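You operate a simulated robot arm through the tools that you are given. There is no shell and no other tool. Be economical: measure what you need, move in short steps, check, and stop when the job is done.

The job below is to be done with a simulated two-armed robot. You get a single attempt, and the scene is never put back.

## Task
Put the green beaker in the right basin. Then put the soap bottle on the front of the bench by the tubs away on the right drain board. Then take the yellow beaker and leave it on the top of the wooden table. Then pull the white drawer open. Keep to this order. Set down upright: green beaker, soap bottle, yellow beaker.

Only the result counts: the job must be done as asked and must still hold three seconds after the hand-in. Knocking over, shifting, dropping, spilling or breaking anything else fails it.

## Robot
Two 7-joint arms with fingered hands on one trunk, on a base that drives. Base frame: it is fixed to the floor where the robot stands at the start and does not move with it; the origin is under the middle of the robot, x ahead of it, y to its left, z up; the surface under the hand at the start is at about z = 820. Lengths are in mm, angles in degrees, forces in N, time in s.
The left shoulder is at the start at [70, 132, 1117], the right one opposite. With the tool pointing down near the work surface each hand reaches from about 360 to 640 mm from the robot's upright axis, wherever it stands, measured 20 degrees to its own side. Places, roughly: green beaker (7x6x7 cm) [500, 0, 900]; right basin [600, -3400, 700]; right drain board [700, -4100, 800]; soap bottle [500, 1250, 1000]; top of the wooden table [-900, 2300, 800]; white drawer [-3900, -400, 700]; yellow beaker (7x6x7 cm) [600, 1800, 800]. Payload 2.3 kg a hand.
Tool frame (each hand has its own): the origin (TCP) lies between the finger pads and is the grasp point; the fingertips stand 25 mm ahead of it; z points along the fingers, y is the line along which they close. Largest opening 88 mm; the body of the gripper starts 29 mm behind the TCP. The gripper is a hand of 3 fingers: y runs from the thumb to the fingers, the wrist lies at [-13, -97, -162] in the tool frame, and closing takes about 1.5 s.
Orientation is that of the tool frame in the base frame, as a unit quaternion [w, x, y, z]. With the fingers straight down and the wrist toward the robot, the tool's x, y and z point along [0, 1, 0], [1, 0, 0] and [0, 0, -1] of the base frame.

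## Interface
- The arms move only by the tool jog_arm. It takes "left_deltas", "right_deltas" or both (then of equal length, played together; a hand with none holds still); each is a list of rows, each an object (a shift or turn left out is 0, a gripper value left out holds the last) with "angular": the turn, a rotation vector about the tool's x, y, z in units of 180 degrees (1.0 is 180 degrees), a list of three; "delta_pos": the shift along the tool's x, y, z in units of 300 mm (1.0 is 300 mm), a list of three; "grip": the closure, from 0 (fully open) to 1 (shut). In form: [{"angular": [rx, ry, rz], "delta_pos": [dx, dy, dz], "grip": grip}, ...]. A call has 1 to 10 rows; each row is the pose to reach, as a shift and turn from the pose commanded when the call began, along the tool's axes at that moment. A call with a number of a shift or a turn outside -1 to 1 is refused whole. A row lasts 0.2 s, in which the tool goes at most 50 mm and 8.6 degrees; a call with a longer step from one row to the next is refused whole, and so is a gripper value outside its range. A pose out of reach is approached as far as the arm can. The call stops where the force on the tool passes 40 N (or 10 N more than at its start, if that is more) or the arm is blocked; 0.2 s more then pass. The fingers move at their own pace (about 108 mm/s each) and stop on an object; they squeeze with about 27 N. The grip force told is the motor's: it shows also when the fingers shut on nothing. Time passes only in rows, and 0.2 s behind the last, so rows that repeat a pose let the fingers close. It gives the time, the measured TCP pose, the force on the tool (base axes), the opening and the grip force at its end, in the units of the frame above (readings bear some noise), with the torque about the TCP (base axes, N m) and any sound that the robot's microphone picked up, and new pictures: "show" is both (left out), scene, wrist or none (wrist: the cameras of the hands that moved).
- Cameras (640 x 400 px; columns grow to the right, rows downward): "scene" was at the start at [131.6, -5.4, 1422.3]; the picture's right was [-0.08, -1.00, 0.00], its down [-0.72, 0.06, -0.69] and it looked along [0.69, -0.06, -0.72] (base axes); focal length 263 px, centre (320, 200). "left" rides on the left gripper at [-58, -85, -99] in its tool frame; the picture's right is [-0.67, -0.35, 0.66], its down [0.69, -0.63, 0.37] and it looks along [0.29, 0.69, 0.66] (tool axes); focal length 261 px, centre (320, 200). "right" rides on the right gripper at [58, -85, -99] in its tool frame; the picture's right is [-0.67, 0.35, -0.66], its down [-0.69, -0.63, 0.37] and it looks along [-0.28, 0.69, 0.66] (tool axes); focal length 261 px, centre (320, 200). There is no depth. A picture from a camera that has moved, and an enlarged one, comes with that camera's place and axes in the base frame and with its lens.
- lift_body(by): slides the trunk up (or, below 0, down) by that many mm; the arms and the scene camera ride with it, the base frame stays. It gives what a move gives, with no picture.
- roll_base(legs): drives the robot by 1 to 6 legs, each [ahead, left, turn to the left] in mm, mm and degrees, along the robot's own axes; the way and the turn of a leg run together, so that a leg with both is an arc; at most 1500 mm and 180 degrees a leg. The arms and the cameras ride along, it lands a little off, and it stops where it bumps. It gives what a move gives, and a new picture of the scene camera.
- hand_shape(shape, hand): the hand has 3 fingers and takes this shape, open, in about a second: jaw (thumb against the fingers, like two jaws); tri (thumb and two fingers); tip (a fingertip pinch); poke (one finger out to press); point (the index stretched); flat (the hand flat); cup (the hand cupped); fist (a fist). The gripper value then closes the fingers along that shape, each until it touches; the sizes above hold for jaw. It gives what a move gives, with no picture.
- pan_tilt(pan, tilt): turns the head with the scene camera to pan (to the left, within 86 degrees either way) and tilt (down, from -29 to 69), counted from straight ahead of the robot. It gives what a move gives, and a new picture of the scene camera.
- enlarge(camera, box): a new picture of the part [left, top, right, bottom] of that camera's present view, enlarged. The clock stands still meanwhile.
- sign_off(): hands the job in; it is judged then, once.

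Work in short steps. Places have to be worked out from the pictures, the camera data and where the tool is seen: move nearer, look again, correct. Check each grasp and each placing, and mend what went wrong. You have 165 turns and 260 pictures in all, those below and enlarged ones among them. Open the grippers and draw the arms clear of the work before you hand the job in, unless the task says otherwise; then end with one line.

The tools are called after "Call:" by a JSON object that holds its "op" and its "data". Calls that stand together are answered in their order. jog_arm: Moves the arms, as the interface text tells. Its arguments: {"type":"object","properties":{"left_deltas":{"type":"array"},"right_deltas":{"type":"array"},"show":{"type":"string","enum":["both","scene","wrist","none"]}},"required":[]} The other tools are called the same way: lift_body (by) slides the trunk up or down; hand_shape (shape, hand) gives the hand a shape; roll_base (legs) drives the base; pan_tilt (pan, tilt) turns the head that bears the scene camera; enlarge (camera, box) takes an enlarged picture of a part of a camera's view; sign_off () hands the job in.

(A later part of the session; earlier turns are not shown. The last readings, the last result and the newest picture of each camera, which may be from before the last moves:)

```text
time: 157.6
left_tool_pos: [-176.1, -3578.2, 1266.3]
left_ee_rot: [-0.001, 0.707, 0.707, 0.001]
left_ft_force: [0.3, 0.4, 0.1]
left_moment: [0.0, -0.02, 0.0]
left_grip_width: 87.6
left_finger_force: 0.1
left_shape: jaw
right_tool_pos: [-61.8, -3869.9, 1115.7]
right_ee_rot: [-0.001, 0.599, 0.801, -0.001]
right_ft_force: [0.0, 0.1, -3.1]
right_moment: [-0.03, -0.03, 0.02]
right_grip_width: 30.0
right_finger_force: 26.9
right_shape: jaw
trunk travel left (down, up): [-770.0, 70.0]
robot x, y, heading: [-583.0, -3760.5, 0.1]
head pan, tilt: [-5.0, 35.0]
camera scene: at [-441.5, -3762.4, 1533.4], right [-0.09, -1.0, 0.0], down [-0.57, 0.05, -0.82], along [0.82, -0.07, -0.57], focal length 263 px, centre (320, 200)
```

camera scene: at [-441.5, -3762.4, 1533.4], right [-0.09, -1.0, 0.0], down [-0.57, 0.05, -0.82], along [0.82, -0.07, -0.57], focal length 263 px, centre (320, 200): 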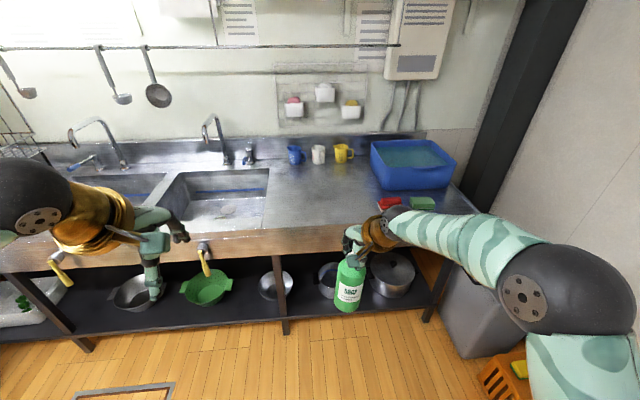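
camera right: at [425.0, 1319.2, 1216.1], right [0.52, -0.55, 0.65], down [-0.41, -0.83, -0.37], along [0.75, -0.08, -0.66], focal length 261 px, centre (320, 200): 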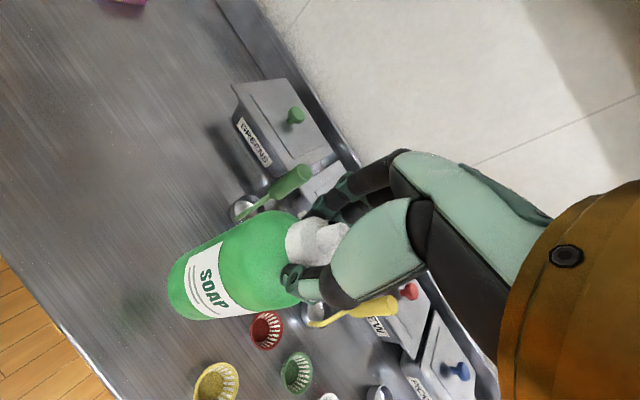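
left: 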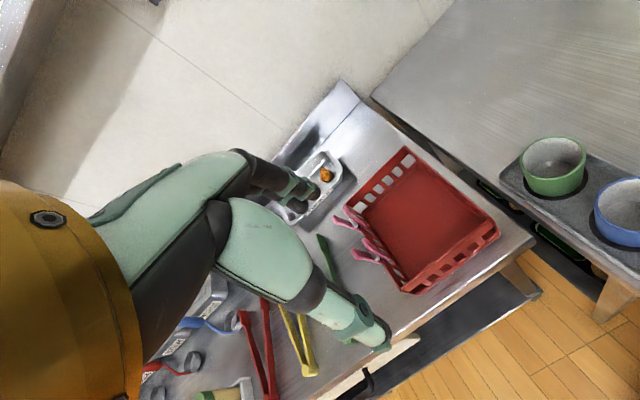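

Free spot on the right drain board around (540, -3900), between the basin edge (y ≈ -3625) and the brush (y ≈ -4120). I drive up to the bench.

Call:
{"op": "roll_base", "data": {"legs": [[595, -30, 0]]}}

Call:
{"op": "pan_tilt", "data": {"pan": -10, "tilt": 45}}

```text
time: 161.0
left_tool_pos: [421.2, -3618.5, 1266.0]
left_ee_rot: [0.0, 0.713, 0.701, 0.001]
left_ft_force: [-0.2, 0.1, -0.3]
left_moment: [0.01, -0.03, 0.02]
left_grip_width: 87.7
left_finger_force: 0.2
left_shape: jaw
right_tool_pos: [530.7, -3912.0, 1115.6]
right_ee_rot: [0.0, 0.607, 0.794, 0.0]
right_ft_force: [1.0, -0.4, -2.5]
right_moment: [-0.06, 0.03, -0.02]
right_grip_width: 29.8
right_finger_force: 27.4
right_shape: jaw
trunk travel left (down, up): [-770.0, 70.0]
robot x, y, heading: [12.5, -3788.5, -0.7]
head pan, tilt: [-5.0, 35.0]
camera scene: at [152.3, -3798.6, 1533.6], right [-0.1, -0.99, 0.0], down [-0.57, 0.06, -0.82], along [0.81, -0.08, -0.57], focal length 263 px, centre (320, 200)
```

scene: 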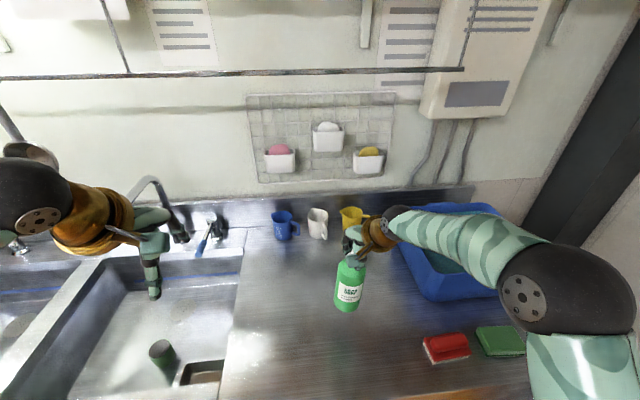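

```text
time: 161.7
left_tool_pos: [424.1, -3618.5, 1266.7]
left_ee_rot: [0.0, 0.713, 0.701, 0.0]
left_ft_force: [-0.7, -0.2, -0.6]
left_moment: [0.01, 0.01, -0.02]
left_grip_width: 87.8
left_finger_force: 0.2
left_shape: jaw
right_tool_pos: [531.3, -3913.0, 1115.6]
right_ee_rot: [0.0, 0.606, 0.795, -0.001]
right_ft_force: [0.1, -0.4, -3.2]
right_moment: [0.01, 0.01, -0.01]
right_grip_width: 29.7
right_finger_force: 27.3
right_shape: jaw
trunk travel left (down, up): [-770.0, 70.0]
robot x, y, heading: [13.1, -3789.2, -0.9]
head pan, tilt: [-10.0, 45.0]
camera scene: at [146.3, -3805.1, 1518.7], right [-0.19, -0.98, 0.0], down [-0.69, 0.13, -0.71], along [0.69, -0.13, -0.71], focal length 263 px, centre (320, 200)
```

scene: 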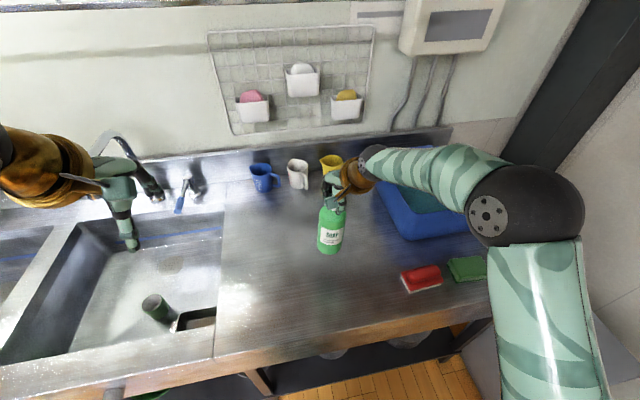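

The spot under the bottle is clear. Going down to just above the board, then feeling for contact.

Call:
{"op": "jog_arm", "data": {"right_deltas": [{"delta_pos": [0, 0, 0.08]}, {"delta_pos": [0, 0, 0.16]}, {"delta_pos": [0, 0, 0.24]}, {"delta_pos": [0, 0, 0.32]}]}}

Call:
{"op": "enlarge", "data": {"camera": "scene", "box": [260, 180, 400, 320]}}

```text
time: 162.7
left_tool_pos: [424.4, -3616.6, 1265.9]
left_ee_rot: [0.001, 0.713, 0.701, 0.0]
left_ft_force: [0.2, -0.4, 0.1]
left_moment: [-0.01, -0.04, 0.04]
left_grip_width: 87.6
left_finger_force: 0.0
left_shape: jaw
right_tool_pos: [533.6, -3911.8, 1020.3]
right_ee_rot: [-0.002, 0.607, 0.795, 0.001]
right_ft_force: [-0.3, 1.0, -2.6]
right_moment: [-0.01, -0.04, -0.03]
right_grip_width: 29.5
right_finger_force: 27.1
right_shape: jaw
trunk travel left (down, up): [-770.0, 70.0]
robot x, y, heading: [14.4, -3790.2, -1.3]
head pan, tilt: [-10.0, 45.0]
camera scene: at [147.2, -3805.3, 1518.6], right [-0.19, -0.98, 0.0], down [-0.7, 0.13, -0.71], along [0.69, -0.13, -0.71], focal length 263 px, centre (320, 200)
camera right: at [436.4, -3879.4, 1119.6], right [0.51, -0.55, 0.65], down [-0.43, -0.83, -0.37], along [0.74, -0.09, -0.66], focal length 261 px, centre (320, 200)
```

scene: 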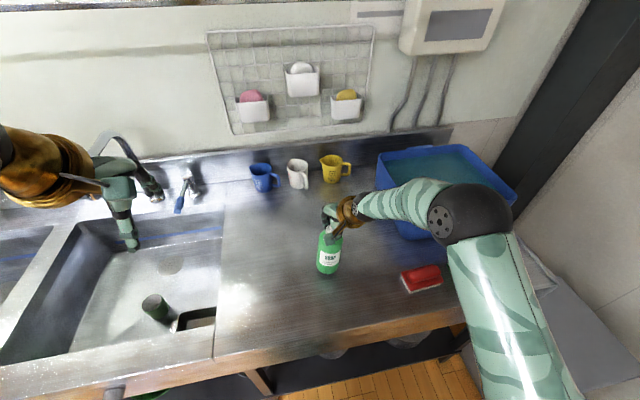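
right: 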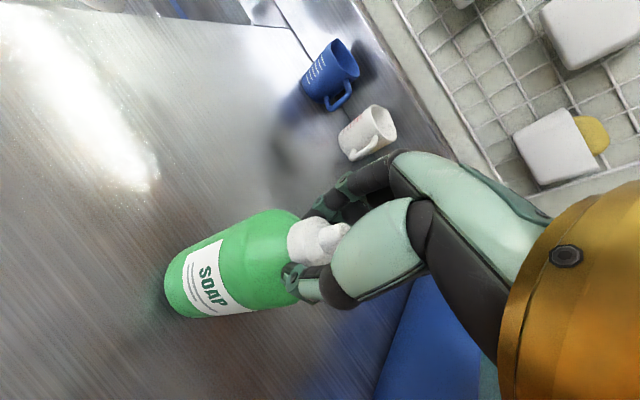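

```text
2.86 times, centred on (330, 250) of scene
camera zoom: at [147.2, -3805.3, 1518.6], right [-0.19, -0.98, 0.0], down [-0.7, 0.13, -0.71], along [0.69, -0.13, -0.71], focal length 751 px, centre (291, 57)
```

zoom: 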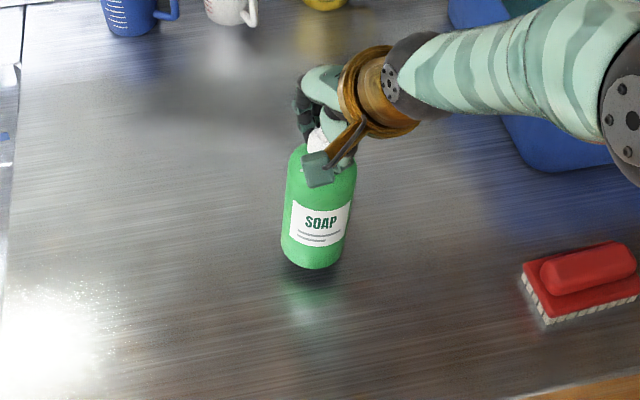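

About 25–35 mm left. Creeping down.

Call:
{"op": "jog_arm", "data": {"right_deltas": [{"delta_pos": [0, 0, 0.03]}, {"delta_pos": [0, 0, 0.06]}, {"delta_pos": [0, 0, 0.075]}, {"delta_pos": [0, 0, 0.09]}, {"delta_pos": [0, 0, 0.1]}], "show": "none"}}

Call:
{"op": "enlarge", "data": {"camera": "scene", "box": [260, 180, 400, 320]}}

```text
time: 163.8
left_tool_pos: [413.1, -3615.6, 1270.4]
left_ee_rot: [0.005, 0.712, 0.703, 0.001]
left_ft_force: [0.6, -0.5, -0.5]
left_moment: [0.01, 0.04, 0.02]
left_grip_width: 87.5
left_finger_force: 0.1
left_shape: jaw
right_tool_pos: [529.2, -3908.4, 1003.4]
right_ee_rot: [0.009, 0.606, 0.795, 0.01]
right_ft_force: [-7.4, 1.8, 32.6]
right_moment: [-0.06, 0.68, 0.07]
right_grip_width: 32.0
right_finger_force: 27.4
right_shape: jaw
trunk travel left (down, up): [-770.0, 70.0]
robot x, y, heading: [9.2, -3790.2, -0.6]
head pan, tilt: [-10.0, 45.0]
stopped in row 5 (right hand): the force on the tool passed its limit at 44 N (the readings are from after the stop); the commanded pose is now the measured one
```

```text
2.86 times, centred on (330, 250) of scene
camera zoom: at [134.6, -3802.2, 1519.9], right [-0.19, -0.98, 0.0], down [-0.69, 0.13, -0.71], along [0.7, -0.13, -0.7], focal length 751 px, centre (291, 57)
```

zoom: 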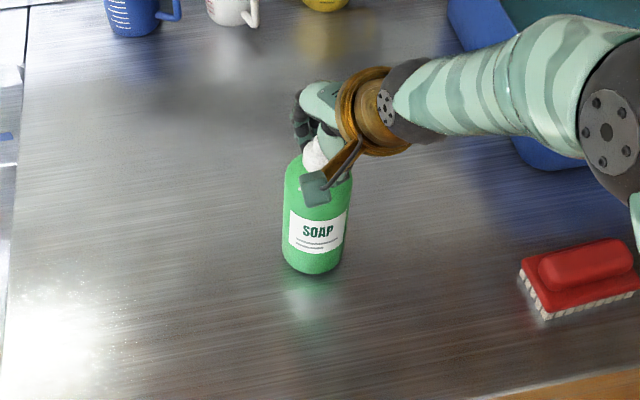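

Firm contact with the board. I ease off a few mm to unload and open the fingers.

Call:
{"op": "jog_arm", "data": {"right_deltas": [{"delta_pos": [0, 0, -0.01]}, {"delta_pos": [0, 0, -0.01]}, {"delta_pos": [0, 0, -0.01]}], "show": "wrist"}}

```text
time: 164.6
left_tool_pos: [414.4, -3615.2, 1269.2]
left_ee_rot: [0.005, 0.711, 0.703, 0.001]
left_ft_force: [-0.7, 0.6, 0.8]
left_moment: [0.0, 0.01, 0.01]
left_grip_width: 87.4
left_finger_force: 0.0
left_shape: jaw
right_tool_pos: [527.8, -3908.8, 1002.7]
right_ee_rot: [0.007, 0.607, 0.795, 0.007]
right_ft_force: [-3.1, 1.3, 24.9]
right_moment: [0.1, 0.07, -0.01]
right_grip_width: 31.5
right_finger_force: 26.9
right_shape: jaw
trunk travel left (down, up): [-770.0, 70.0]
robot x, y, heading: [12.2, -3788.1, -0.5]
head pan, tilt: [-10.0, 45.0]
camera right: at [429.0, -3875.8, 1101.1], right [0.5, -0.56, 0.66], down [-0.42, -0.83, -0.38], along [0.76, -0.09, -0.65], focal length 261 px, centre (320, 200)
```

right: 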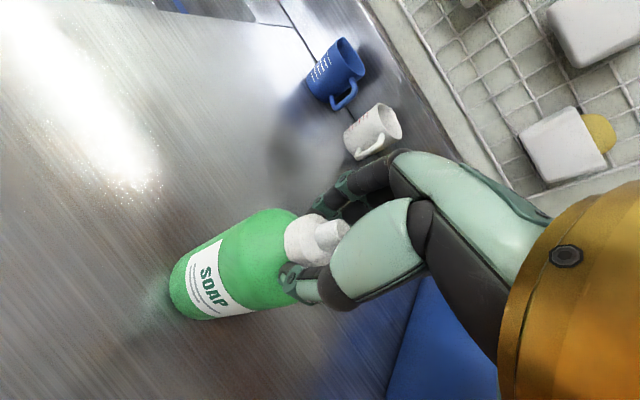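

Still 25 N pressing; ease up a bit more.

Call:
{"op": "jog_arm", "data": {"right_deltas": [{"delta_pos": [0, 0, -0.01]}, {"delta_pos": [0, 0, -0.02]}, {"delta_pos": [0, 0, -0.025]}], "show": "none"}}

```text
time: 165.4
left_tool_pos: [423.3, -3617.5, 1266.3]
left_ee_rot: [0.0, 0.713, 0.701, 0.0]
left_ft_force: [0.4, -0.5, -1.1]
left_moment: [0.01, -0.04, 0.03]
left_grip_width: 87.7
left_finger_force: 0.0
left_shape: jaw
right_tool_pos: [533.0, -3911.5, 1003.9]
right_ee_rot: [0.001, 0.607, 0.795, 0.003]
right_ft_force: [-0.1, -0.4, -2.6]
right_moment: [-0.05, 0.03, 0.02]
right_grip_width: 30.8
right_finger_force: 27.2
right_shape: jaw
trunk travel left (down, up): [-770.0, 70.0]
robot x, y, heading: [14.0, -3791.8, -1.0]
head pan, tilt: [-10.0, 45.0]
```

Unloaded, perhaps a millimetre above. I lower 2 mm and open.

Call:
{"op": "jog_arm", "data": {"right_deltas": [{"delta_pos": [0, 0, 0.007]}, {"delta_pos": [0, 0, 0.007]}, {"delta_pos": [0, 0, 0.007], "grip": 0.7}, {"delta_pos": [0, 0, 0.007], "grip": 0.4}, {"delta_pos": [0, 0, 0.007], "grip": 0}, {"delta_pos": [0, 0, 0.007], "grip": 0}, {"delta_pos": [0, 0, 0.007], "grip": 0}]}}

```text
time: 167.0
left_tool_pos: [421.8, -3617.2, 1266.2]
left_ee_rot: [0.0, 0.712, 0.702, 0.0]
left_ft_force: [-0.1, 0.7, 0.0]
left_moment: [0.02, -0.03, 0.0]
left_grip_width: 87.7
left_finger_force: 0.0
left_shape: jaw
right_tool_pos: [533.2, -3911.8, 1004.1]
right_ee_rot: [0.004, 0.606, 0.795, 0.005]
right_ft_force: [-0.1, 0.3, -0.3]
right_moment: [-0.01, 0.0, 0.0]
right_grip_width: 87.6
right_finger_force: 0.1
right_shape: jaw
trunk travel left (down, up): [-770.0, 70.0]
robot x, y, heading: [12.8, -3789.2, -0.8]
head pan, tilt: [-10.0, 45.0]
camera scene: at [145.3, -3804.7, 1518.7], right [-0.19, -0.98, 0.0], down [-0.69, 0.13, -0.71], along [0.69, -0.13, -0.71], focal length 263 px, centre (320, 200)
camera right: at [435.5, -3878.7, 1103.1], right [0.51, -0.56, 0.66], down [-0.42, -0.83, -0.37], along [0.75, -0.09, -0.65], focal length 261 px, centre (320, 200)
```

scene: 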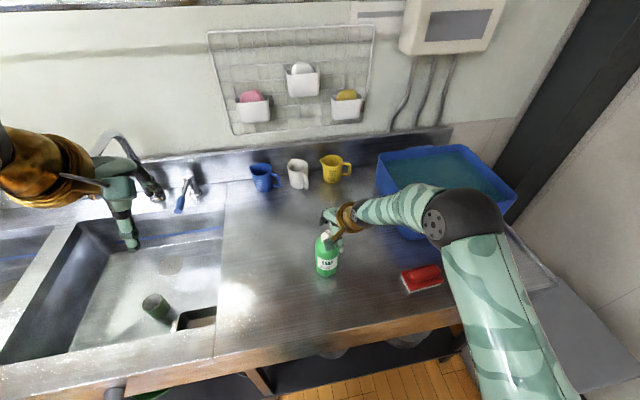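
right: 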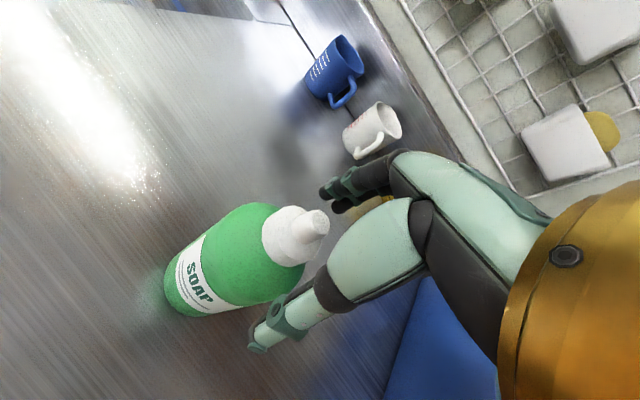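

The bottle stands upright and free. Raising the hand straight up, clear of it.

Call:
{"op": "jog_arm", "data": {"right_deltas": [{"delta_pos": [0, 0, -0.05]}, {"delta_pos": [0, 0, -0.15]}, {"delta_pos": [0, 0, -0.28]}, {"delta_pos": [0, 0, -0.42]}, {"delta_pos": [0, 0, -0.56]}]}}

```text
time: 168.2
left_tool_pos: [422.4, -3617.9, 1265.9]
left_ee_rot: [0.001, 0.713, 0.702, 0.0]
left_ft_force: [-0.6, -0.8, 0.0]
left_moment: [0.0, 0.01, 0.0]
left_grip_width: 87.6
left_finger_force: 0.2
left_shape: jaw
right_tool_pos: [531.2, -3911.0, 1171.7]
right_ee_rot: [0.003, 0.607, 0.795, 0.005]
right_ft_force: [-0.3, 0.5, 0.4]
right_moment: [0.0, -0.04, 0.01]
right_grip_width: 87.7
right_finger_force: 0.0
right_shape: jaw
trunk travel left (down, up): [-770.0, 70.0]
robot x, y, heading: [12.3, -3788.1, -1.0]
head pan, tilt: [-10.0, 45.0]
camera scene: at [144.4, -3804.5, 1518.8], right [-0.19, -0.98, 0.0], down [-0.69, 0.13, -0.71], along [0.69, -0.13, -0.71], focal length 263 px, centre (320, 200)
camera right: at [432.4, -3878.4, 1271.1], right [0.51, -0.56, 0.66], down [-0.42, -0.83, -0.37], along [0.75, -0.09, -0.65], focal length 261 px, centre (320, 200)
```

scene: 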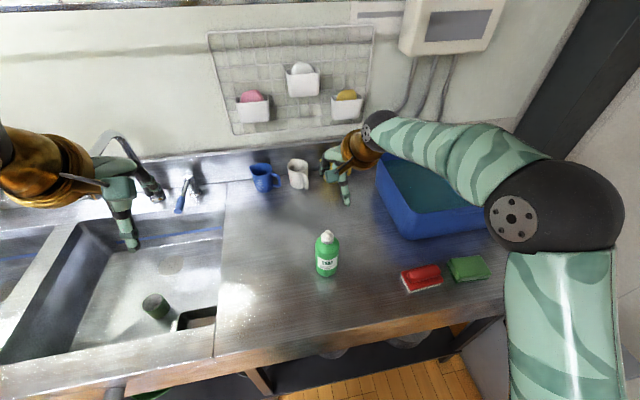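
right: 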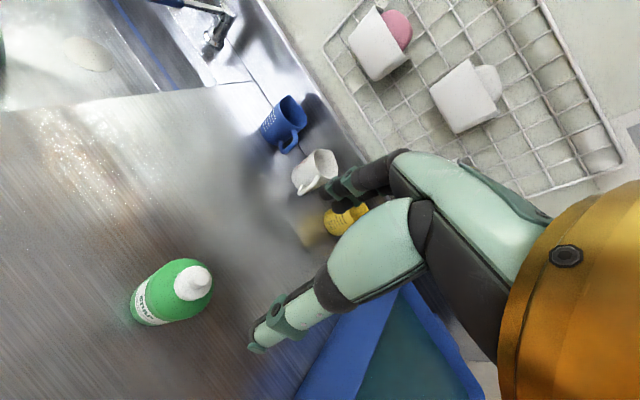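

Soap bottle done. Back up, return along the aisle to the left bench for the yellow beaker.

Call:
{"op": "roll_base", "data": {"legs": [[-600, 0, 0], [0, 640, 0], [0, 0, 91], [1500, 0, 0], [1500, 0, 0], [1450, 0, 0]]}}

```text
time: 199.7
left_tool_pos: [-803.6, 1741.9, 1267.4]
left_ee_rot: [0.0, 0.003, 1.0, 0.0]
left_ft_force: [0.3, -0.5, 0.4]
left_moment: [-0.01, 0.0, -0.02]
left_grip_width: 87.7
left_finger_force: 0.0
left_shape: jaw
right_tool_pos: [-511.9, 1855.5, 1170.9]
right_ee_rot: [-0.001, -0.139, 0.99, 0.006]
right_ft_force: [0.2, -0.3, -0.7]
right_moment: [0.0, -0.02, -0.03]
right_grip_width: 87.7
right_finger_force: 0.2
right_shape: jaw
trunk travel left (down, up): [-770.0, 70.0]
robot x, y, heading: [-628.4, 1337.9, 89.5]
head pan, tilt: [-10.0, 45.0]
camera scene: at [-611.7, 1467.0, 1518.8], right [0.98, -0.18, 0.0], down [-0.13, -0.7, -0.71], along [0.13, 0.7, -0.71], focal length 263 px, centre (320, 200)
```

scene: 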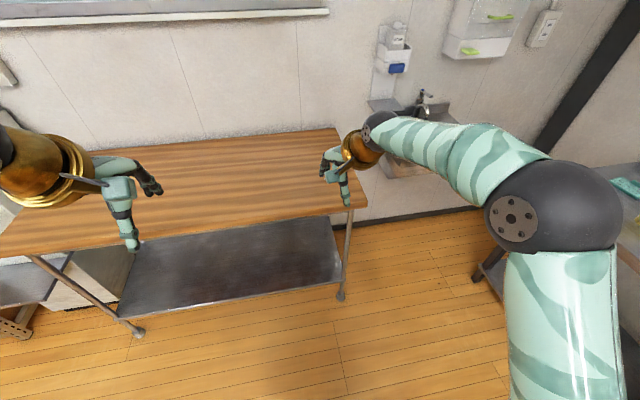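

The wooden table's front edge is near y ≈ 2125. I turn to the bench and come up for the yellow beaker with the left hand.

Call:
{"op": "roll_base", "data": {"legs": [[0, 0, -89.5], [0, 350, 0], [440, 0, 0]]}}

Call:
{"op": "pan_tilt", "data": {"pan": 5, "tilt": 40}}

```text
time: 208.1
left_tool_pos: [228.4, 1853.7, 1268.6]
left_ee_rot: [0.0, 0.713, 0.701, 0.0]
left_ft_force: [-0.2, 0.1, 0.3]
left_moment: [-0.01, 0.0, 0.02]
left_grip_width: 87.4
left_finger_force: 0.1
left_shape: jaw
right_tool_pos: [338.0, 1560.5, 1171.8]
right_ee_rot: [0.004, 0.607, 0.794, 0.006]
right_ft_force: [0.3, -0.2, -0.8]
right_moment: [-0.02, -0.01, 0.0]
right_grip_width: 87.5
right_finger_force: 0.1
right_shape: jaw
trunk travel left (down, up): [-770.0, 70.0]
robot x, y, heading: [-177.9, 1683.7, -1.0]
head pan, tilt: [-10.0, 45.0]
camera scene: at [-48.9, 1666.8, 1518.9], right [-0.19, -0.98, 0.0], down [-0.69, 0.13, -0.71], along [0.7, -0.13, -0.71], focal length 263 px, centre (320, 200)
```

scene: 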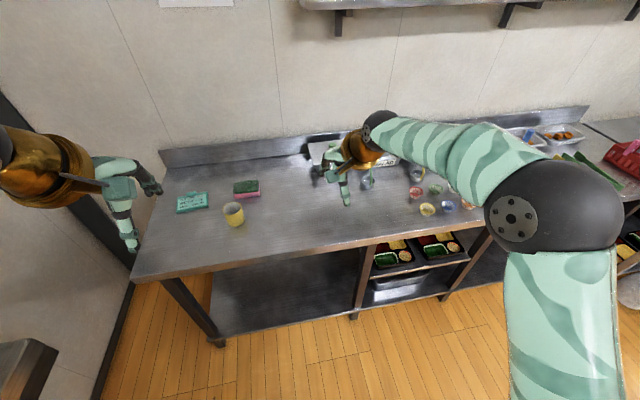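

```text
time: 208.9
left_tool_pos: [230.3, 1853.6, 1266.7]
left_ee_rot: [0.001, 0.713, 0.701, -0.001]
left_ft_force: [0.0, 0.3, 0.3]
left_moment: [-0.02, 0.0, 0.02]
left_grip_width: 87.6
left_finger_force: 0.1
left_shape: jaw
right_tool_pos: [341.5, 1559.5, 1170.9]
right_ee_rot: [0.003, 0.607, 0.794, 0.004]
right_ft_force: [-0.9, -0.1, -0.1]
right_moment: [-0.02, -0.02, -0.02]
right_grip_width: 87.5
right_finger_force: 0.1
right_shape: jaw
trunk travel left (down, up): [-770.0, 70.0]
robot x, y, heading: [-175.8, 1680.7, -1.0]
head pan, tilt: [5.0, 40.0]
camera scene: at [-41.4, 1688.2, 1525.9], right [0.07, -1.0, 0.0], down [-0.64, -0.04, -0.77], along [0.76, 0.05, -0.64], focal length 263 px, centre (320, 200)
```

scene: 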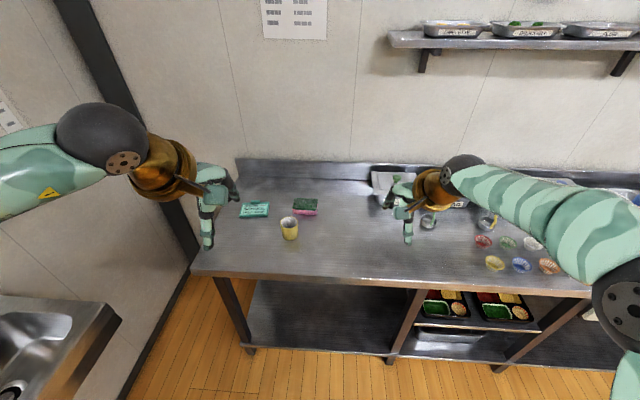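

Beaker around (590, 1832). I drive 190 mm nearer and lower the trunk 60 mm.

Call:
{"op": "roll_base", "data": {"legs": [[190, 0, 1]]}}

Call:
{"op": "jog_arm", "data": {"left_deltas": [{"delta_pos": [0, 0.1, 0.12]}, {"delta_pos": [0, 0.2, 0.25]}, {"delta_pos": [-0.04, 0.3, 0.38]}, {"delta_pos": [-0.07, 0.4, 0.5]}, {"delta_pos": [-0.07, 0.45, 0.62]}]}}

```text
time: 210.4
left_tool_pos: [411.3, 1859.6, 1269.1]
left_ee_rot: [0.002, 0.707, 0.707, 0.0]
left_ft_force: [0.4, 0.0, 0.5]
left_moment: [0.04, 0.0, 0.0]
left_grip_width: 87.5
left_finger_force: 0.0
left_shape: jaw
right_tool_pos: [524.9, 1568.4, 1173.2]
right_ee_rot: [0.005, 0.6, 0.8, 0.006]
right_ft_force: [-0.3, 0.4, 0.6]
right_moment: [0.03, -0.02, -0.02]
right_grip_width: 87.7
right_finger_force: 0.0
right_shape: jaw
trunk travel left (down, up): [-770.0, 70.0]
robot x, y, heading: [13.5, 1683.0, 0.1]
head pan, tilt: [5.0, 40.0]
camera scene: at [140.6, 1689.2, 1526.5], right [0.09, -1.0, 0.0], down [-0.64, -0.06, -0.77], along [0.77, 0.07, -0.64], focal length 263 px, centre (320, 200)
```

scene: 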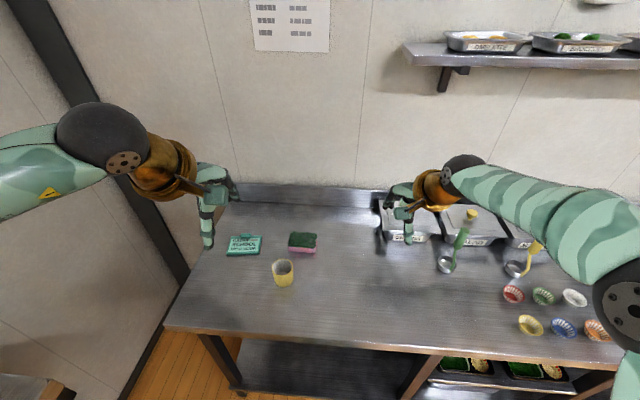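

```text
refused: row 3 steps farther than a row can; nothing moved
```

Both views agree: rim centre (598, 1839, 886). I drive 35 mm nearer and bring the left hand above it.

Call:
{"op": "roll_base", "data": {"legs": [[35, 0, 0]]}}

Call:
{"op": "jog_arm", "data": {"left_deltas": [{"delta_pos": [0, 0.08, 0.12], "grip": 0}, {"delta_pos": [-0.01, 0.16, 0.24]}, {"delta_pos": [-0.02, 0.24, 0.36]}, {"delta_pos": [-0.03, 0.32, 0.48]}, {"delta_pos": [-0.04, 0.4, 0.6]}, {"delta_pos": [-0.05, 0.46, 0.73]}, {"delta_pos": [-0.07, 0.507, 0.86]}]}}

```text
time: 211.3
left_tool_pos: [442.1, 1859.0, 1268.3]
left_ee_rot: [0.002, 0.707, 0.708, 0.001]
left_ft_force: [-0.4, -0.3, 0.3]
left_moment: [-0.02, -0.02, -0.01]
left_grip_width: 87.7
left_finger_force: 0.1
left_shape: jaw
right_tool_pos: [556.9, 1568.1, 1174.5]
right_ee_rot: [0.006, 0.601, 0.799, 0.007]
right_ft_force: [-0.6, 0.4, 0.5]
right_moment: [0.01, -0.03, 0.01]
right_grip_width: 87.8
right_finger_force: 0.1
right_shape: jaw
trunk travel left (down, up): [-770.0, 70.0]
robot x, y, heading: [42.3, 1678.5, 0.3]
head pan, tilt: [5.0, 40.0]
camera scene: at [171.8, 1689.3, 1526.8], right [0.09, -1.0, 0.0], down [-0.64, -0.06, -0.77], along [0.77, 0.07, -0.64], focal length 263 px, centre (320, 200)
```

scene: 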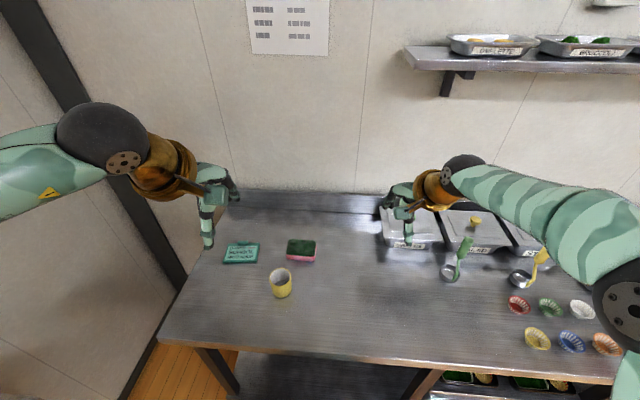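

```text
time: 212.9
left_tool_pos: [603.5, 1837.7, 1007.5]
left_ee_rot: [0.001, 0.707, 0.707, 0.0]
left_ft_force: [-0.1, -0.6, 1.1]
left_moment: [0.0, -0.01, -0.05]
left_grip_width: 87.9
left_finger_force: 0.2
left_shape: jaw
right_tool_pos: [565.7, 1566.8, 1170.8]
right_ee_rot: [0.003, 0.6, 0.8, 0.004]
right_ft_force: [0.8, -0.3, -0.6]
right_moment: [-0.01, 0.05, 0.01]
right_grip_width: 87.5
right_finger_force: 0.0
right_shape: jaw
trunk travel left (down, up): [-770.0, 70.0]
robot x, y, heading: [46.5, 1683.7, 0.0]
head pan, tilt: [5.0, 40.0]
camera scene: at [181.7, 1688.9, 1525.8], right [0.09, -1.0, 0.0], down [-0.64, -0.06, -0.77], along [0.76, 0.07, -0.64], focal length 263 px, centre (320, 200)
camera left: at [518.8, 1780.8, 1107.0], right [-0.35, -0.67, -0.66], down [-0.63, 0.68, -0.37], along [0.69, 0.28, -0.66], focal length 261 px, centre (320, 200)
```

scene: 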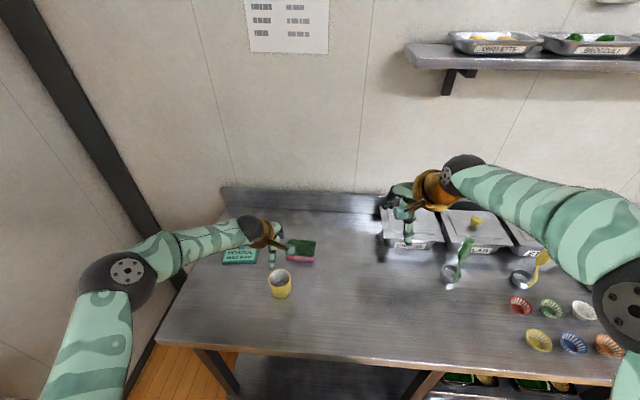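
left: 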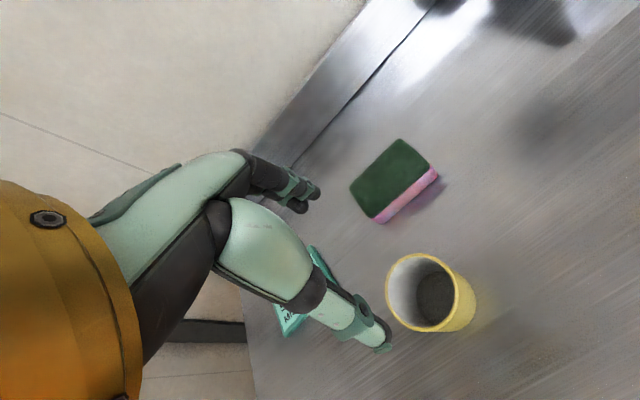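

Wrist view gives (589, 1832). I correct by -13 mm in x and go down to z ≈ 912.

Call:
{"op": "jog_arm", "data": {"left_deltas": [{"delta_pos": [-0.01, -0.043, 0.1]}, {"delta_pos": [-0.01, -0.043, 0.22]}, {"delta_pos": [-0.01, -0.043, 0.32]}], "show": "wrist"}}

Call:
{"op": "enlarge", "data": {"camera": "scene", "box": [210, 200, 350, 340]}}

```text
time: 213.7
left_tool_pos: [589.6, 1834.3, 912.7]
left_ee_rot: [0.0, 0.707, 0.707, -0.001]
left_ft_force: [0.2, -0.6, 0.9]
left_moment: [-0.01, 0.01, -0.01]
left_grip_width: 87.4
left_finger_force: 0.1
left_shape: jaw
right_tool_pos: [564.2, 1567.4, 1171.3]
right_ee_rot: [0.003, 0.6, 0.8, 0.005]
right_ft_force: [0.8, 0.1, 0.1]
right_moment: [0.01, 0.01, -0.01]
right_grip_width: 87.8
right_finger_force: 0.0
right_shape: jaw
trunk travel left (down, up): [-770.0, 70.0]
robot x, y, heading: [46.0, 1688.4, 0.1]
head pan, tilt: [5.0, 40.0]
camera left: at [504.8, 1777.2, 1012.5], right [-0.35, -0.67, -0.66], down [-0.63, 0.69, -0.37], along [0.69, 0.28, -0.66], focal length 261 px, centre (320, 200)
```

left: 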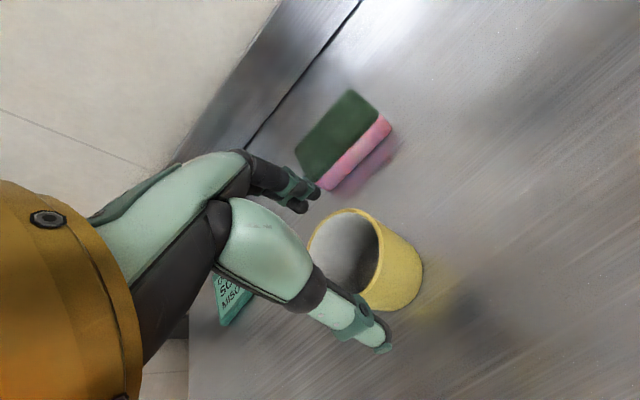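

```text
2.86 times, centred on (280, 270) of scene
camera zoom: at [180.5, 1689.1, 1525.9], right [0.09, -1.0, 0.0], down [-0.64, -0.06, -0.77], along [0.76, 0.07, -0.64], focal length 751 px, centre (434, 0)
```

zoom: 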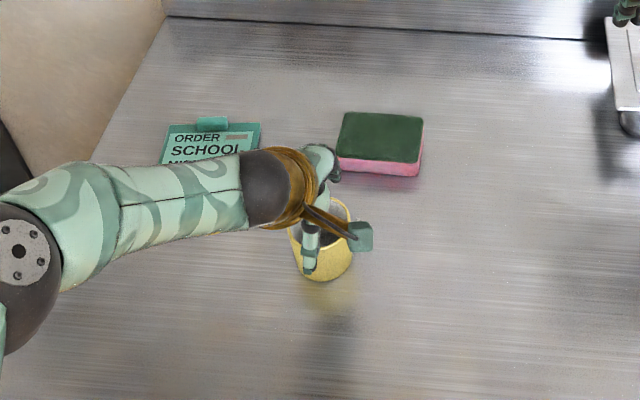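

Centred (586, 1835). Down 43 mm and close.

Call:
{"op": "jog_arm", "data": {"left_deltas": [{"delta_pos": [0, -0.01, 0.07]}, {"delta_pos": [0, -0.01, 0.143]}, {"delta_pos": [0, -0.01, 0.143], "grip": 1}, {"delta_pos": [0, -0.01, 0.143], "grip": 1}, {"delta_pos": [0, -0.01, 0.143], "grip": 1}, {"delta_pos": [0, -0.01, 0.143], "grip": 1}, {"delta_pos": [0, -0.01, 0.143], "grip": 1}, {"delta_pos": [0, -0.01, 0.143], "grip": 1}, {"delta_pos": [0, -0.01, 0.143], "grip": 1}], "show": "wrist"}}

```text
time: 215.7
left_tool_pos: [585.2, 1834.4, 871.3]
left_ee_rot: [0.001, 0.708, 0.706, 0.0]
left_ft_force: [0.2, -1.0, -0.5]
left_moment: [0.0, 0.01, 0.02]
left_grip_width: 50.0
left_finger_force: 27.1
left_shape: jaw
right_tool_pos: [565.0, 1567.6, 1170.0]
right_ee_rot: [0.004, 0.601, 0.799, 0.005]
right_ft_force: [-0.2, -0.2, 0.7]
right_moment: [-0.02, 0.01, 0.0]
right_grip_width: 87.8
right_finger_force: 0.0
right_shape: jaw
trunk travel left (down, up): [-770.0, 70.0]
robot x, y, heading: [45.9, 1679.5, -0.2]
head pan, tilt: [5.0, 40.0]
camera left: at [501.7, 1777.3, 971.1], right [-0.35, -0.67, -0.66], down [-0.63, 0.68, -0.37], along [0.69, 0.28, -0.66], focal length 261 px, centre (320, 200)
```

left: 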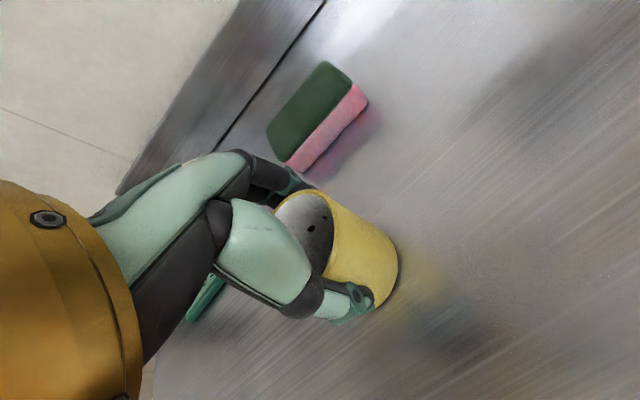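

Gripped at 50 mm, 27 N. Lifting straight up 200 mm.

Call:
{"op": "jog_arm", "data": {"left_deltas": [{"delta_pos": [0, 0, -0.04]}, {"delta_pos": [0, 0, -0.1]}, {"delta_pos": [0, 0, -0.2]}, {"delta_pos": [0, 0, -0.32]}, {"delta_pos": [0, 0, -0.45]}, {"delta_pos": [0, 0, -0.58]}, {"delta_pos": [0, 0, -0.7]}]}}

```text
time: 217.3
left_tool_pos: [585.9, 1834.9, 1079.7]
left_ee_rot: [0.0, 0.706, 0.708, 0.0]
left_ft_force: [0.3, 0.5, 0.1]
left_moment: [0.01, -0.03, 0.02]
left_grip_width: 49.5
left_finger_force: 26.9
left_shape: jaw
right_tool_pos: [562.5, 1567.5, 1170.9]
right_ee_rot: [0.003, 0.601, 0.8, 0.005]
right_ft_force: [0.0, 0.0, 0.7]
right_moment: [-0.03, 0.03, 0.0]
right_grip_width: 87.8
right_finger_force: 0.1
right_shape: jaw
trunk travel left (down, up): [-770.0, 70.0]
robot x, y, heading: [41.8, 1683.1, 0.2]
head pan, tilt: [5.0, 40.0]
camera scene: at [179.3, 1689.2, 1526.0], right [0.09, -1.0, 0.0], down [-0.64, -0.06, -0.77], along [0.76, 0.07, -0.64], focal length 263 px, centre (320, 200)
camera left: at [500.4, 1776.6, 1178.9], right [-0.35, -0.67, -0.66], down [-0.63, 0.69, -0.37], along [0.69, 0.28, -0.66], focal length 261 px, centre (320, 200)
```

scene: 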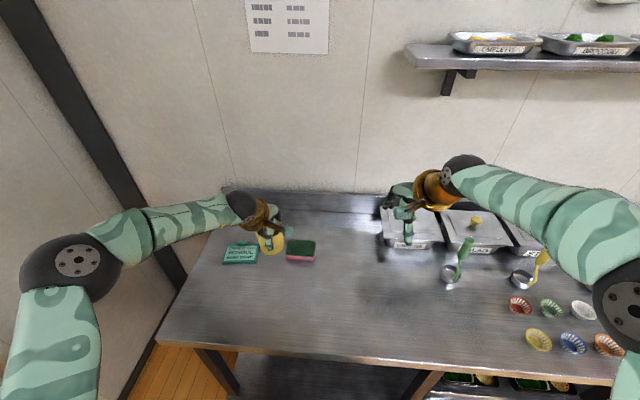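
left: 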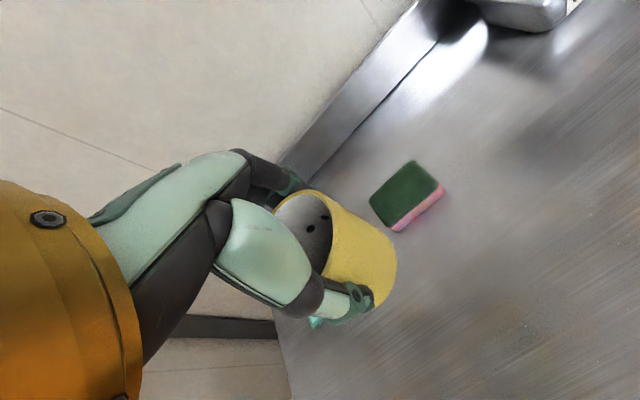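

Held. I back off, turn left toward the wooden table and look.

Call:
{"op": "roll_base", "data": {"legs": [[-400, 0, 0], [-350, -230, 0], [0, 0, 90]]}}

Call:
{"op": "pan_tilt", "data": {"pan": 5, "tilt": 40}}

```text
time: 225.7
left_tool_pos: [-846.4, 1998.9, 1078.0]
left_ee_rot: [0.0, 0.004, 1.0, 0.0]
left_ft_force: [0.1, -1.7, -0.9]
left_moment: [-0.03, -0.01, 0.0]
left_grip_width: 48.9
left_finger_force: 26.6
left_shape: jaw
right_tool_pos: [-580.5, 1975.6, 1171.6]
right_ee_rot: [-0.001, -0.138, 0.99, 0.006]
right_ft_force: [-0.2, 0.3, 0.7]
right_moment: [-0.05, 0.03, -0.02]
right_grip_width: 87.7
right_finger_force: 0.1
right_shape: jaw
trunk travel left (down, up): [-770.0, 70.0]
robot x, y, heading: [-697.4, 1457.3, 89.5]
head pan, tilt: [5.0, 40.0]
camera scene: at [-702.2, 1592.1, 1526.0], right [1.0, 0.08, 0.0], down [0.05, -0.64, -0.77], along [-0.06, 0.76, -0.64], focal length 263 px, centre (320, 200)
```

scene: 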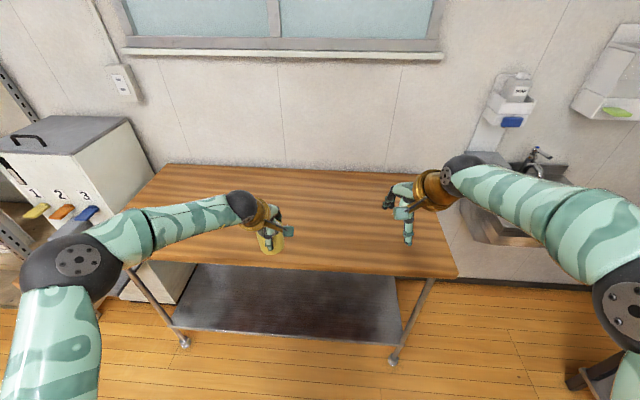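

```text
time: 226.3
left_tool_pos: [-846.2, 1998.6, 1078.2]
left_ee_rot: [0.0, 0.003, 1.0, 0.0]
left_ft_force: [-0.1, 1.1, -0.4]
left_moment: [0.0, -0.02, -0.02]
left_grip_width: 49.1
left_finger_force: 27.2
left_shape: jaw
right_tool_pos: [-581.3, 1974.3, 1170.3]
right_ee_rot: [-0.002, -0.137, 0.99, 0.007]
right_ft_force: [1.0, -0.4, -0.2]
right_moment: [0.03, 0.01, 0.01]
right_grip_width: 87.7
right_finger_force: 0.1
right_shape: jaw
trunk travel left (down, up): [-770.0, 70.0]
robot x, y, heading: [-699.9, 1459.0, 89.8]
head pan, tilt: [5.0, 40.0]
camera scene: at [-702.4, 1592.0, 1526.0], right [1.0, 0.08, 0.0], down [0.05, -0.64, -0.77], along [-0.06, 0.76, -0.64], focal length 263 px, centre (320, 200)
```

scene: 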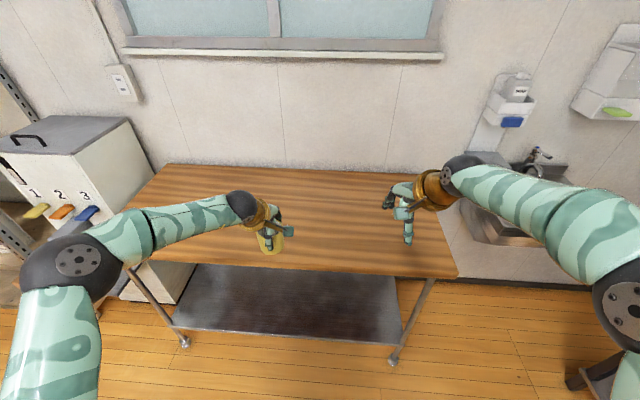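

The table top spans y ≈ 2095–2690. I drive 260 mm nearer so that the beaker is well over the top.

Call:
{"op": "roll_base", "data": {"legs": [[260, 0, 0]]}}

Call:
{"op": "jog_arm", "data": {"left_deltas": [{"delta_pos": [0, 0, 0.12]}, {"delta_pos": [0, 0, 0.26]}, {"delta_pos": [0, 0, 0.4]}, {"delta_pos": [0, 0, 0.54]}]}}

Call:
{"op": "enlarge", "data": {"camera": "scene", "box": [190, 200, 350, 340]}}

```text
time: 228.2
left_tool_pos: [-843.6, 2248.4, 1080.3]
left_ee_rot: [0.001, 0.006, 1.0, 0.002]
left_ft_force: [0.0, -0.9, -1.2]
left_moment: [0.02, 0.04, 0.0]
left_grip_width: 48.9
left_finger_force: 26.6
left_shape: jaw
right_tool_pos: [-576.7, 2223.1, 1171.4]
right_ee_rot: [0.0, -0.136, 0.991, 0.007]
right_ft_force: [-0.3, -0.7, 1.0]
right_moment: [0.01, 0.02, -0.01]
right_grip_width: 87.8
right_finger_force: 0.1
right_shape: jaw
trunk travel left (down, up): [-770.0, 70.0]
robot x, y, heading: [-691.6, 1707.3, 89.3]
head pan, tilt: [5.0, 40.0]
camera scene: at [-700.1, 1840.6, 1526.3], right [1.0, 0.08, 0.0], down [0.05, -0.64, -0.77], along [-0.06, 0.76, -0.64], focal length 263 px, centre (320, 200)
```

scene: 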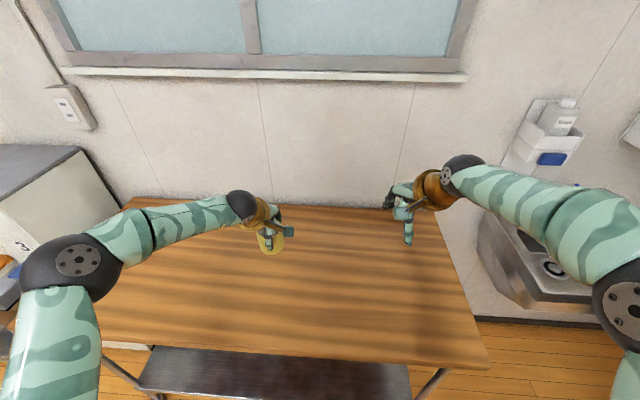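

```text
time: 229.2
left_tool_pos: [-841.2, 2253.6, 913.9]
left_ee_rot: [0.001, 0.005, 1.0, -0.001]
left_ft_force: [0.1, -0.3, -0.2]
left_moment: [0.0, 0.0, 0.01]
left_grip_width: 48.5
left_finger_force: 27.2
left_shape: jaw
right_tool_pos: [-576.8, 2226.3, 1171.0]
right_ee_rot: [-0.001, -0.136, 0.991, 0.005]
right_ft_force: [0.0, -0.3, 0.0]
right_moment: [0.0, 0.0, -0.01]
right_grip_width: 87.7
right_finger_force: 0.0
right_shape: jaw
trunk travel left (down, up): [-770.0, 70.0]
robot x, y, heading: [-693.6, 1705.2, 89.3]
head pan, tilt: [5.0, 40.0]
camera scene: at [-699.9, 1844.9, 1525.9], right [1.0, 0.08, 0.0], down [0.05, -0.64, -0.77], along [-0.06, 0.76, -0.64], focal length 263 px, centre (320, 200)
camera left: at [-785.4, 2168.1, 1013.9], right [0.67, -0.36, -0.65], down [-0.69, -0.62, -0.37], along [-0.28, 0.7, -0.66], focal length 261 px, centre (320, 200)
```

scene: 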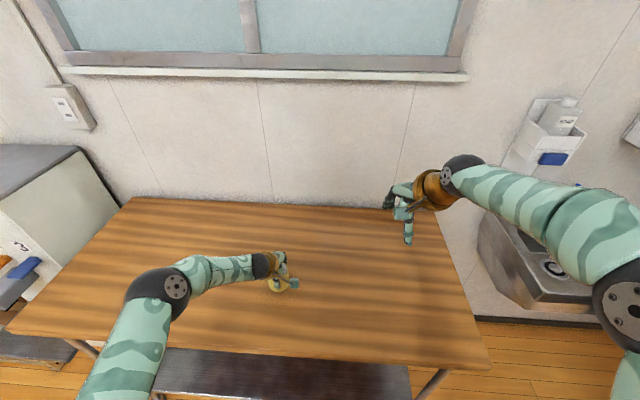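
left: 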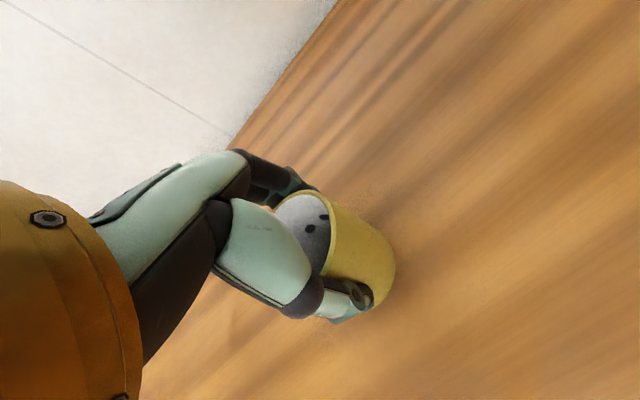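

```text
2.86 times, centred on (270, 270) of scene
camera zoom: at [-699.9, 1844.9, 1525.9], right [1.0, 0.08, 0.0], down [0.05, -0.64, -0.77], along [-0.06, 0.76, -0.64], focal length 751 px, centre (463, 0)
```

zoom: 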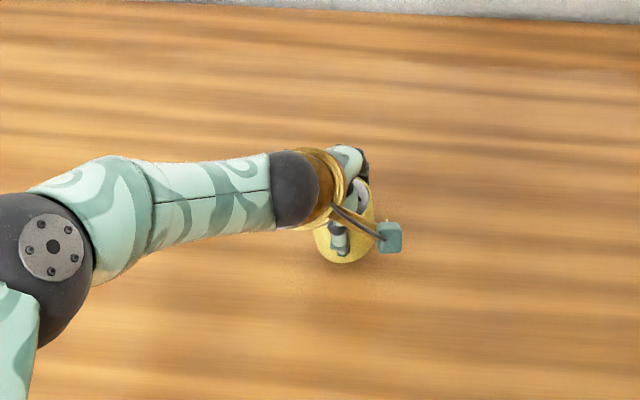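

Beaker bottom is at about z 862. I creep down until contact.

Call:
{"op": "jog_arm", "data": {"left_deltas": [{"delta_pos": [0, 0, 0.025]}, {"delta_pos": [0, 0, 0.05]}, {"delta_pos": [0, 0, 0.07]}, {"delta_pos": [0, 0, 0.09]}, {"delta_pos": [0, 0, 0.105]}, {"delta_pos": [0, 0, 0.12]}, {"delta_pos": [0, 0, 0.135]}], "show": "wrist"}}

```text
time: 230.8
left_tool_pos: [-838.6, 2246.6, 883.8]
left_ee_rot: [0.0, 0.006, 1.0, 0.007]
left_ft_force: [2.7, 4.9, 38.3]
left_moment: [0.18, 0.0, -0.08]
left_grip_width: 46.4
left_finger_force: 27.4
left_shape: jaw
right_tool_pos: [-572.5, 2218.1, 1175.2]
right_ee_rot: [-0.002, -0.136, 0.991, 0.01]
right_ft_force: [0.0, 0.2, 0.7]
right_moment: [-0.02, 0.0, -0.04]
right_grip_width: 87.8
right_finger_force: 0.1
right_shape: jaw
trunk travel left (down, up): [-770.0, 70.0]
robot x, y, heading: [-694.2, 1703.5, 89.6]
head pan, tilt: [5.0, 40.0]
camera left: at [-781.8, 2160.7, 981.8], right [0.67, -0.35, -0.66], down [-0.69, -0.62, -0.37], along [-0.28, 0.71, -0.65], focal length 261 px, centre (320, 200)
```

left: 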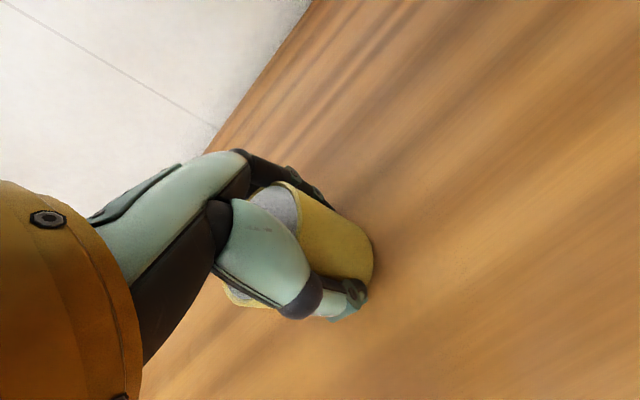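

Contact at 38 N; the table top is around z ≈ 830. I ease up about 9 mm to unload.

Call:
{"op": "jog_arm", "data": {"left_deltas": [{"delta_pos": [0, 0, -0.015]}, {"delta_pos": [0, 0, -0.028]}, {"delta_pos": [0, 0, -0.028]}], "show": "wrist"}}

```text
time: 231.6
left_tool_pos: [-841.9, 2248.4, 884.6]
left_ee_rot: [0.0, 0.004, 1.0, 0.0]
left_ft_force: [2.8, -1.5, 9.4]
left_moment: [0.18, 0.02, -0.04]
left_grip_width: 46.3
left_finger_force: 27.4
left_shape: jaw
right_tool_pos: [-576.1, 2223.1, 1171.9]
right_ee_rot: [-0.002, -0.136, 0.991, 0.006]
right_ft_force: [-0.5, 0.0, -0.2]
right_moment: [0.02, -0.01, 0.01]
right_grip_width: 87.9
right_finger_force: 0.1
right_shape: jaw
trunk travel left (down, up): [-770.0, 70.0]
robot x, y, heading: [-693.3, 1708.4, 89.4]
head pan, tilt: [5.0, 40.0]
camera left: at [-783.9, 2162.9, 984.7], right [0.67, -0.35, -0.66], down [-0.69, -0.62, -0.37], along [-0.28, 0.7, -0.66], focal length 261 px, centre (320, 200)
```

left: 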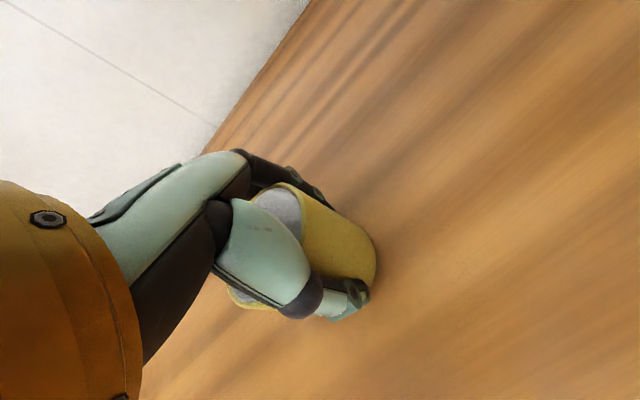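

Only 9 N now, and it stands on the table. Open gently.

Call:
{"op": "jog_arm", "data": {"left_deltas": [{"delta_pos": [0, 0, -0.004], "grip": 0.8}, {"delta_pos": [0, 0, -0.004], "grip": 0.5}, {"delta_pos": [0, 0, -0.004], "grip": 0.2}, {"delta_pos": [0, 0, -0.004], "grip": 0}, {"delta_pos": [0, 0, -0.004], "grip": 0}, {"delta_pos": [0, 0, -0.004], "grip": 0}], "show": "wrist"}}

```text
time: 232.9
left_tool_pos: [-842.7, 2251.0, 886.1]
left_ee_rot: [0.0, 0.005, 1.0, 0.001]
left_ft_force: [-0.2, -0.5, -0.6]
left_moment: [-0.02, 0.0, 0.03]
left_grip_width: 88.1
left_finger_force: 0.0
left_shape: jaw
right_tool_pos: [-577.0, 2226.4, 1170.3]
right_ee_rot: [-0.001, -0.135, 0.991, 0.006]
right_ft_force: [0.4, 0.0, 0.2]
right_moment: [-0.02, 0.02, 0.0]
right_grip_width: 87.6
right_finger_force: 0.0
right_shape: jaw
trunk travel left (down, up): [-770.0, 70.0]
robot x, y, heading: [-695.4, 1709.7, 89.2]
head pan, tilt: [5.0, 40.0]
camera left: at [-785.2, 2165.6, 986.0], right [0.67, -0.35, -0.66], down [-0.69, -0.62, -0.37], along [-0.28, 0.7, -0.66], focal length 261 px, centre (320, 200)
```

left: 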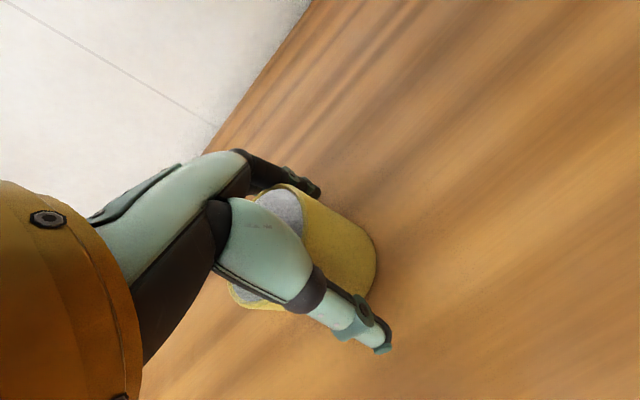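

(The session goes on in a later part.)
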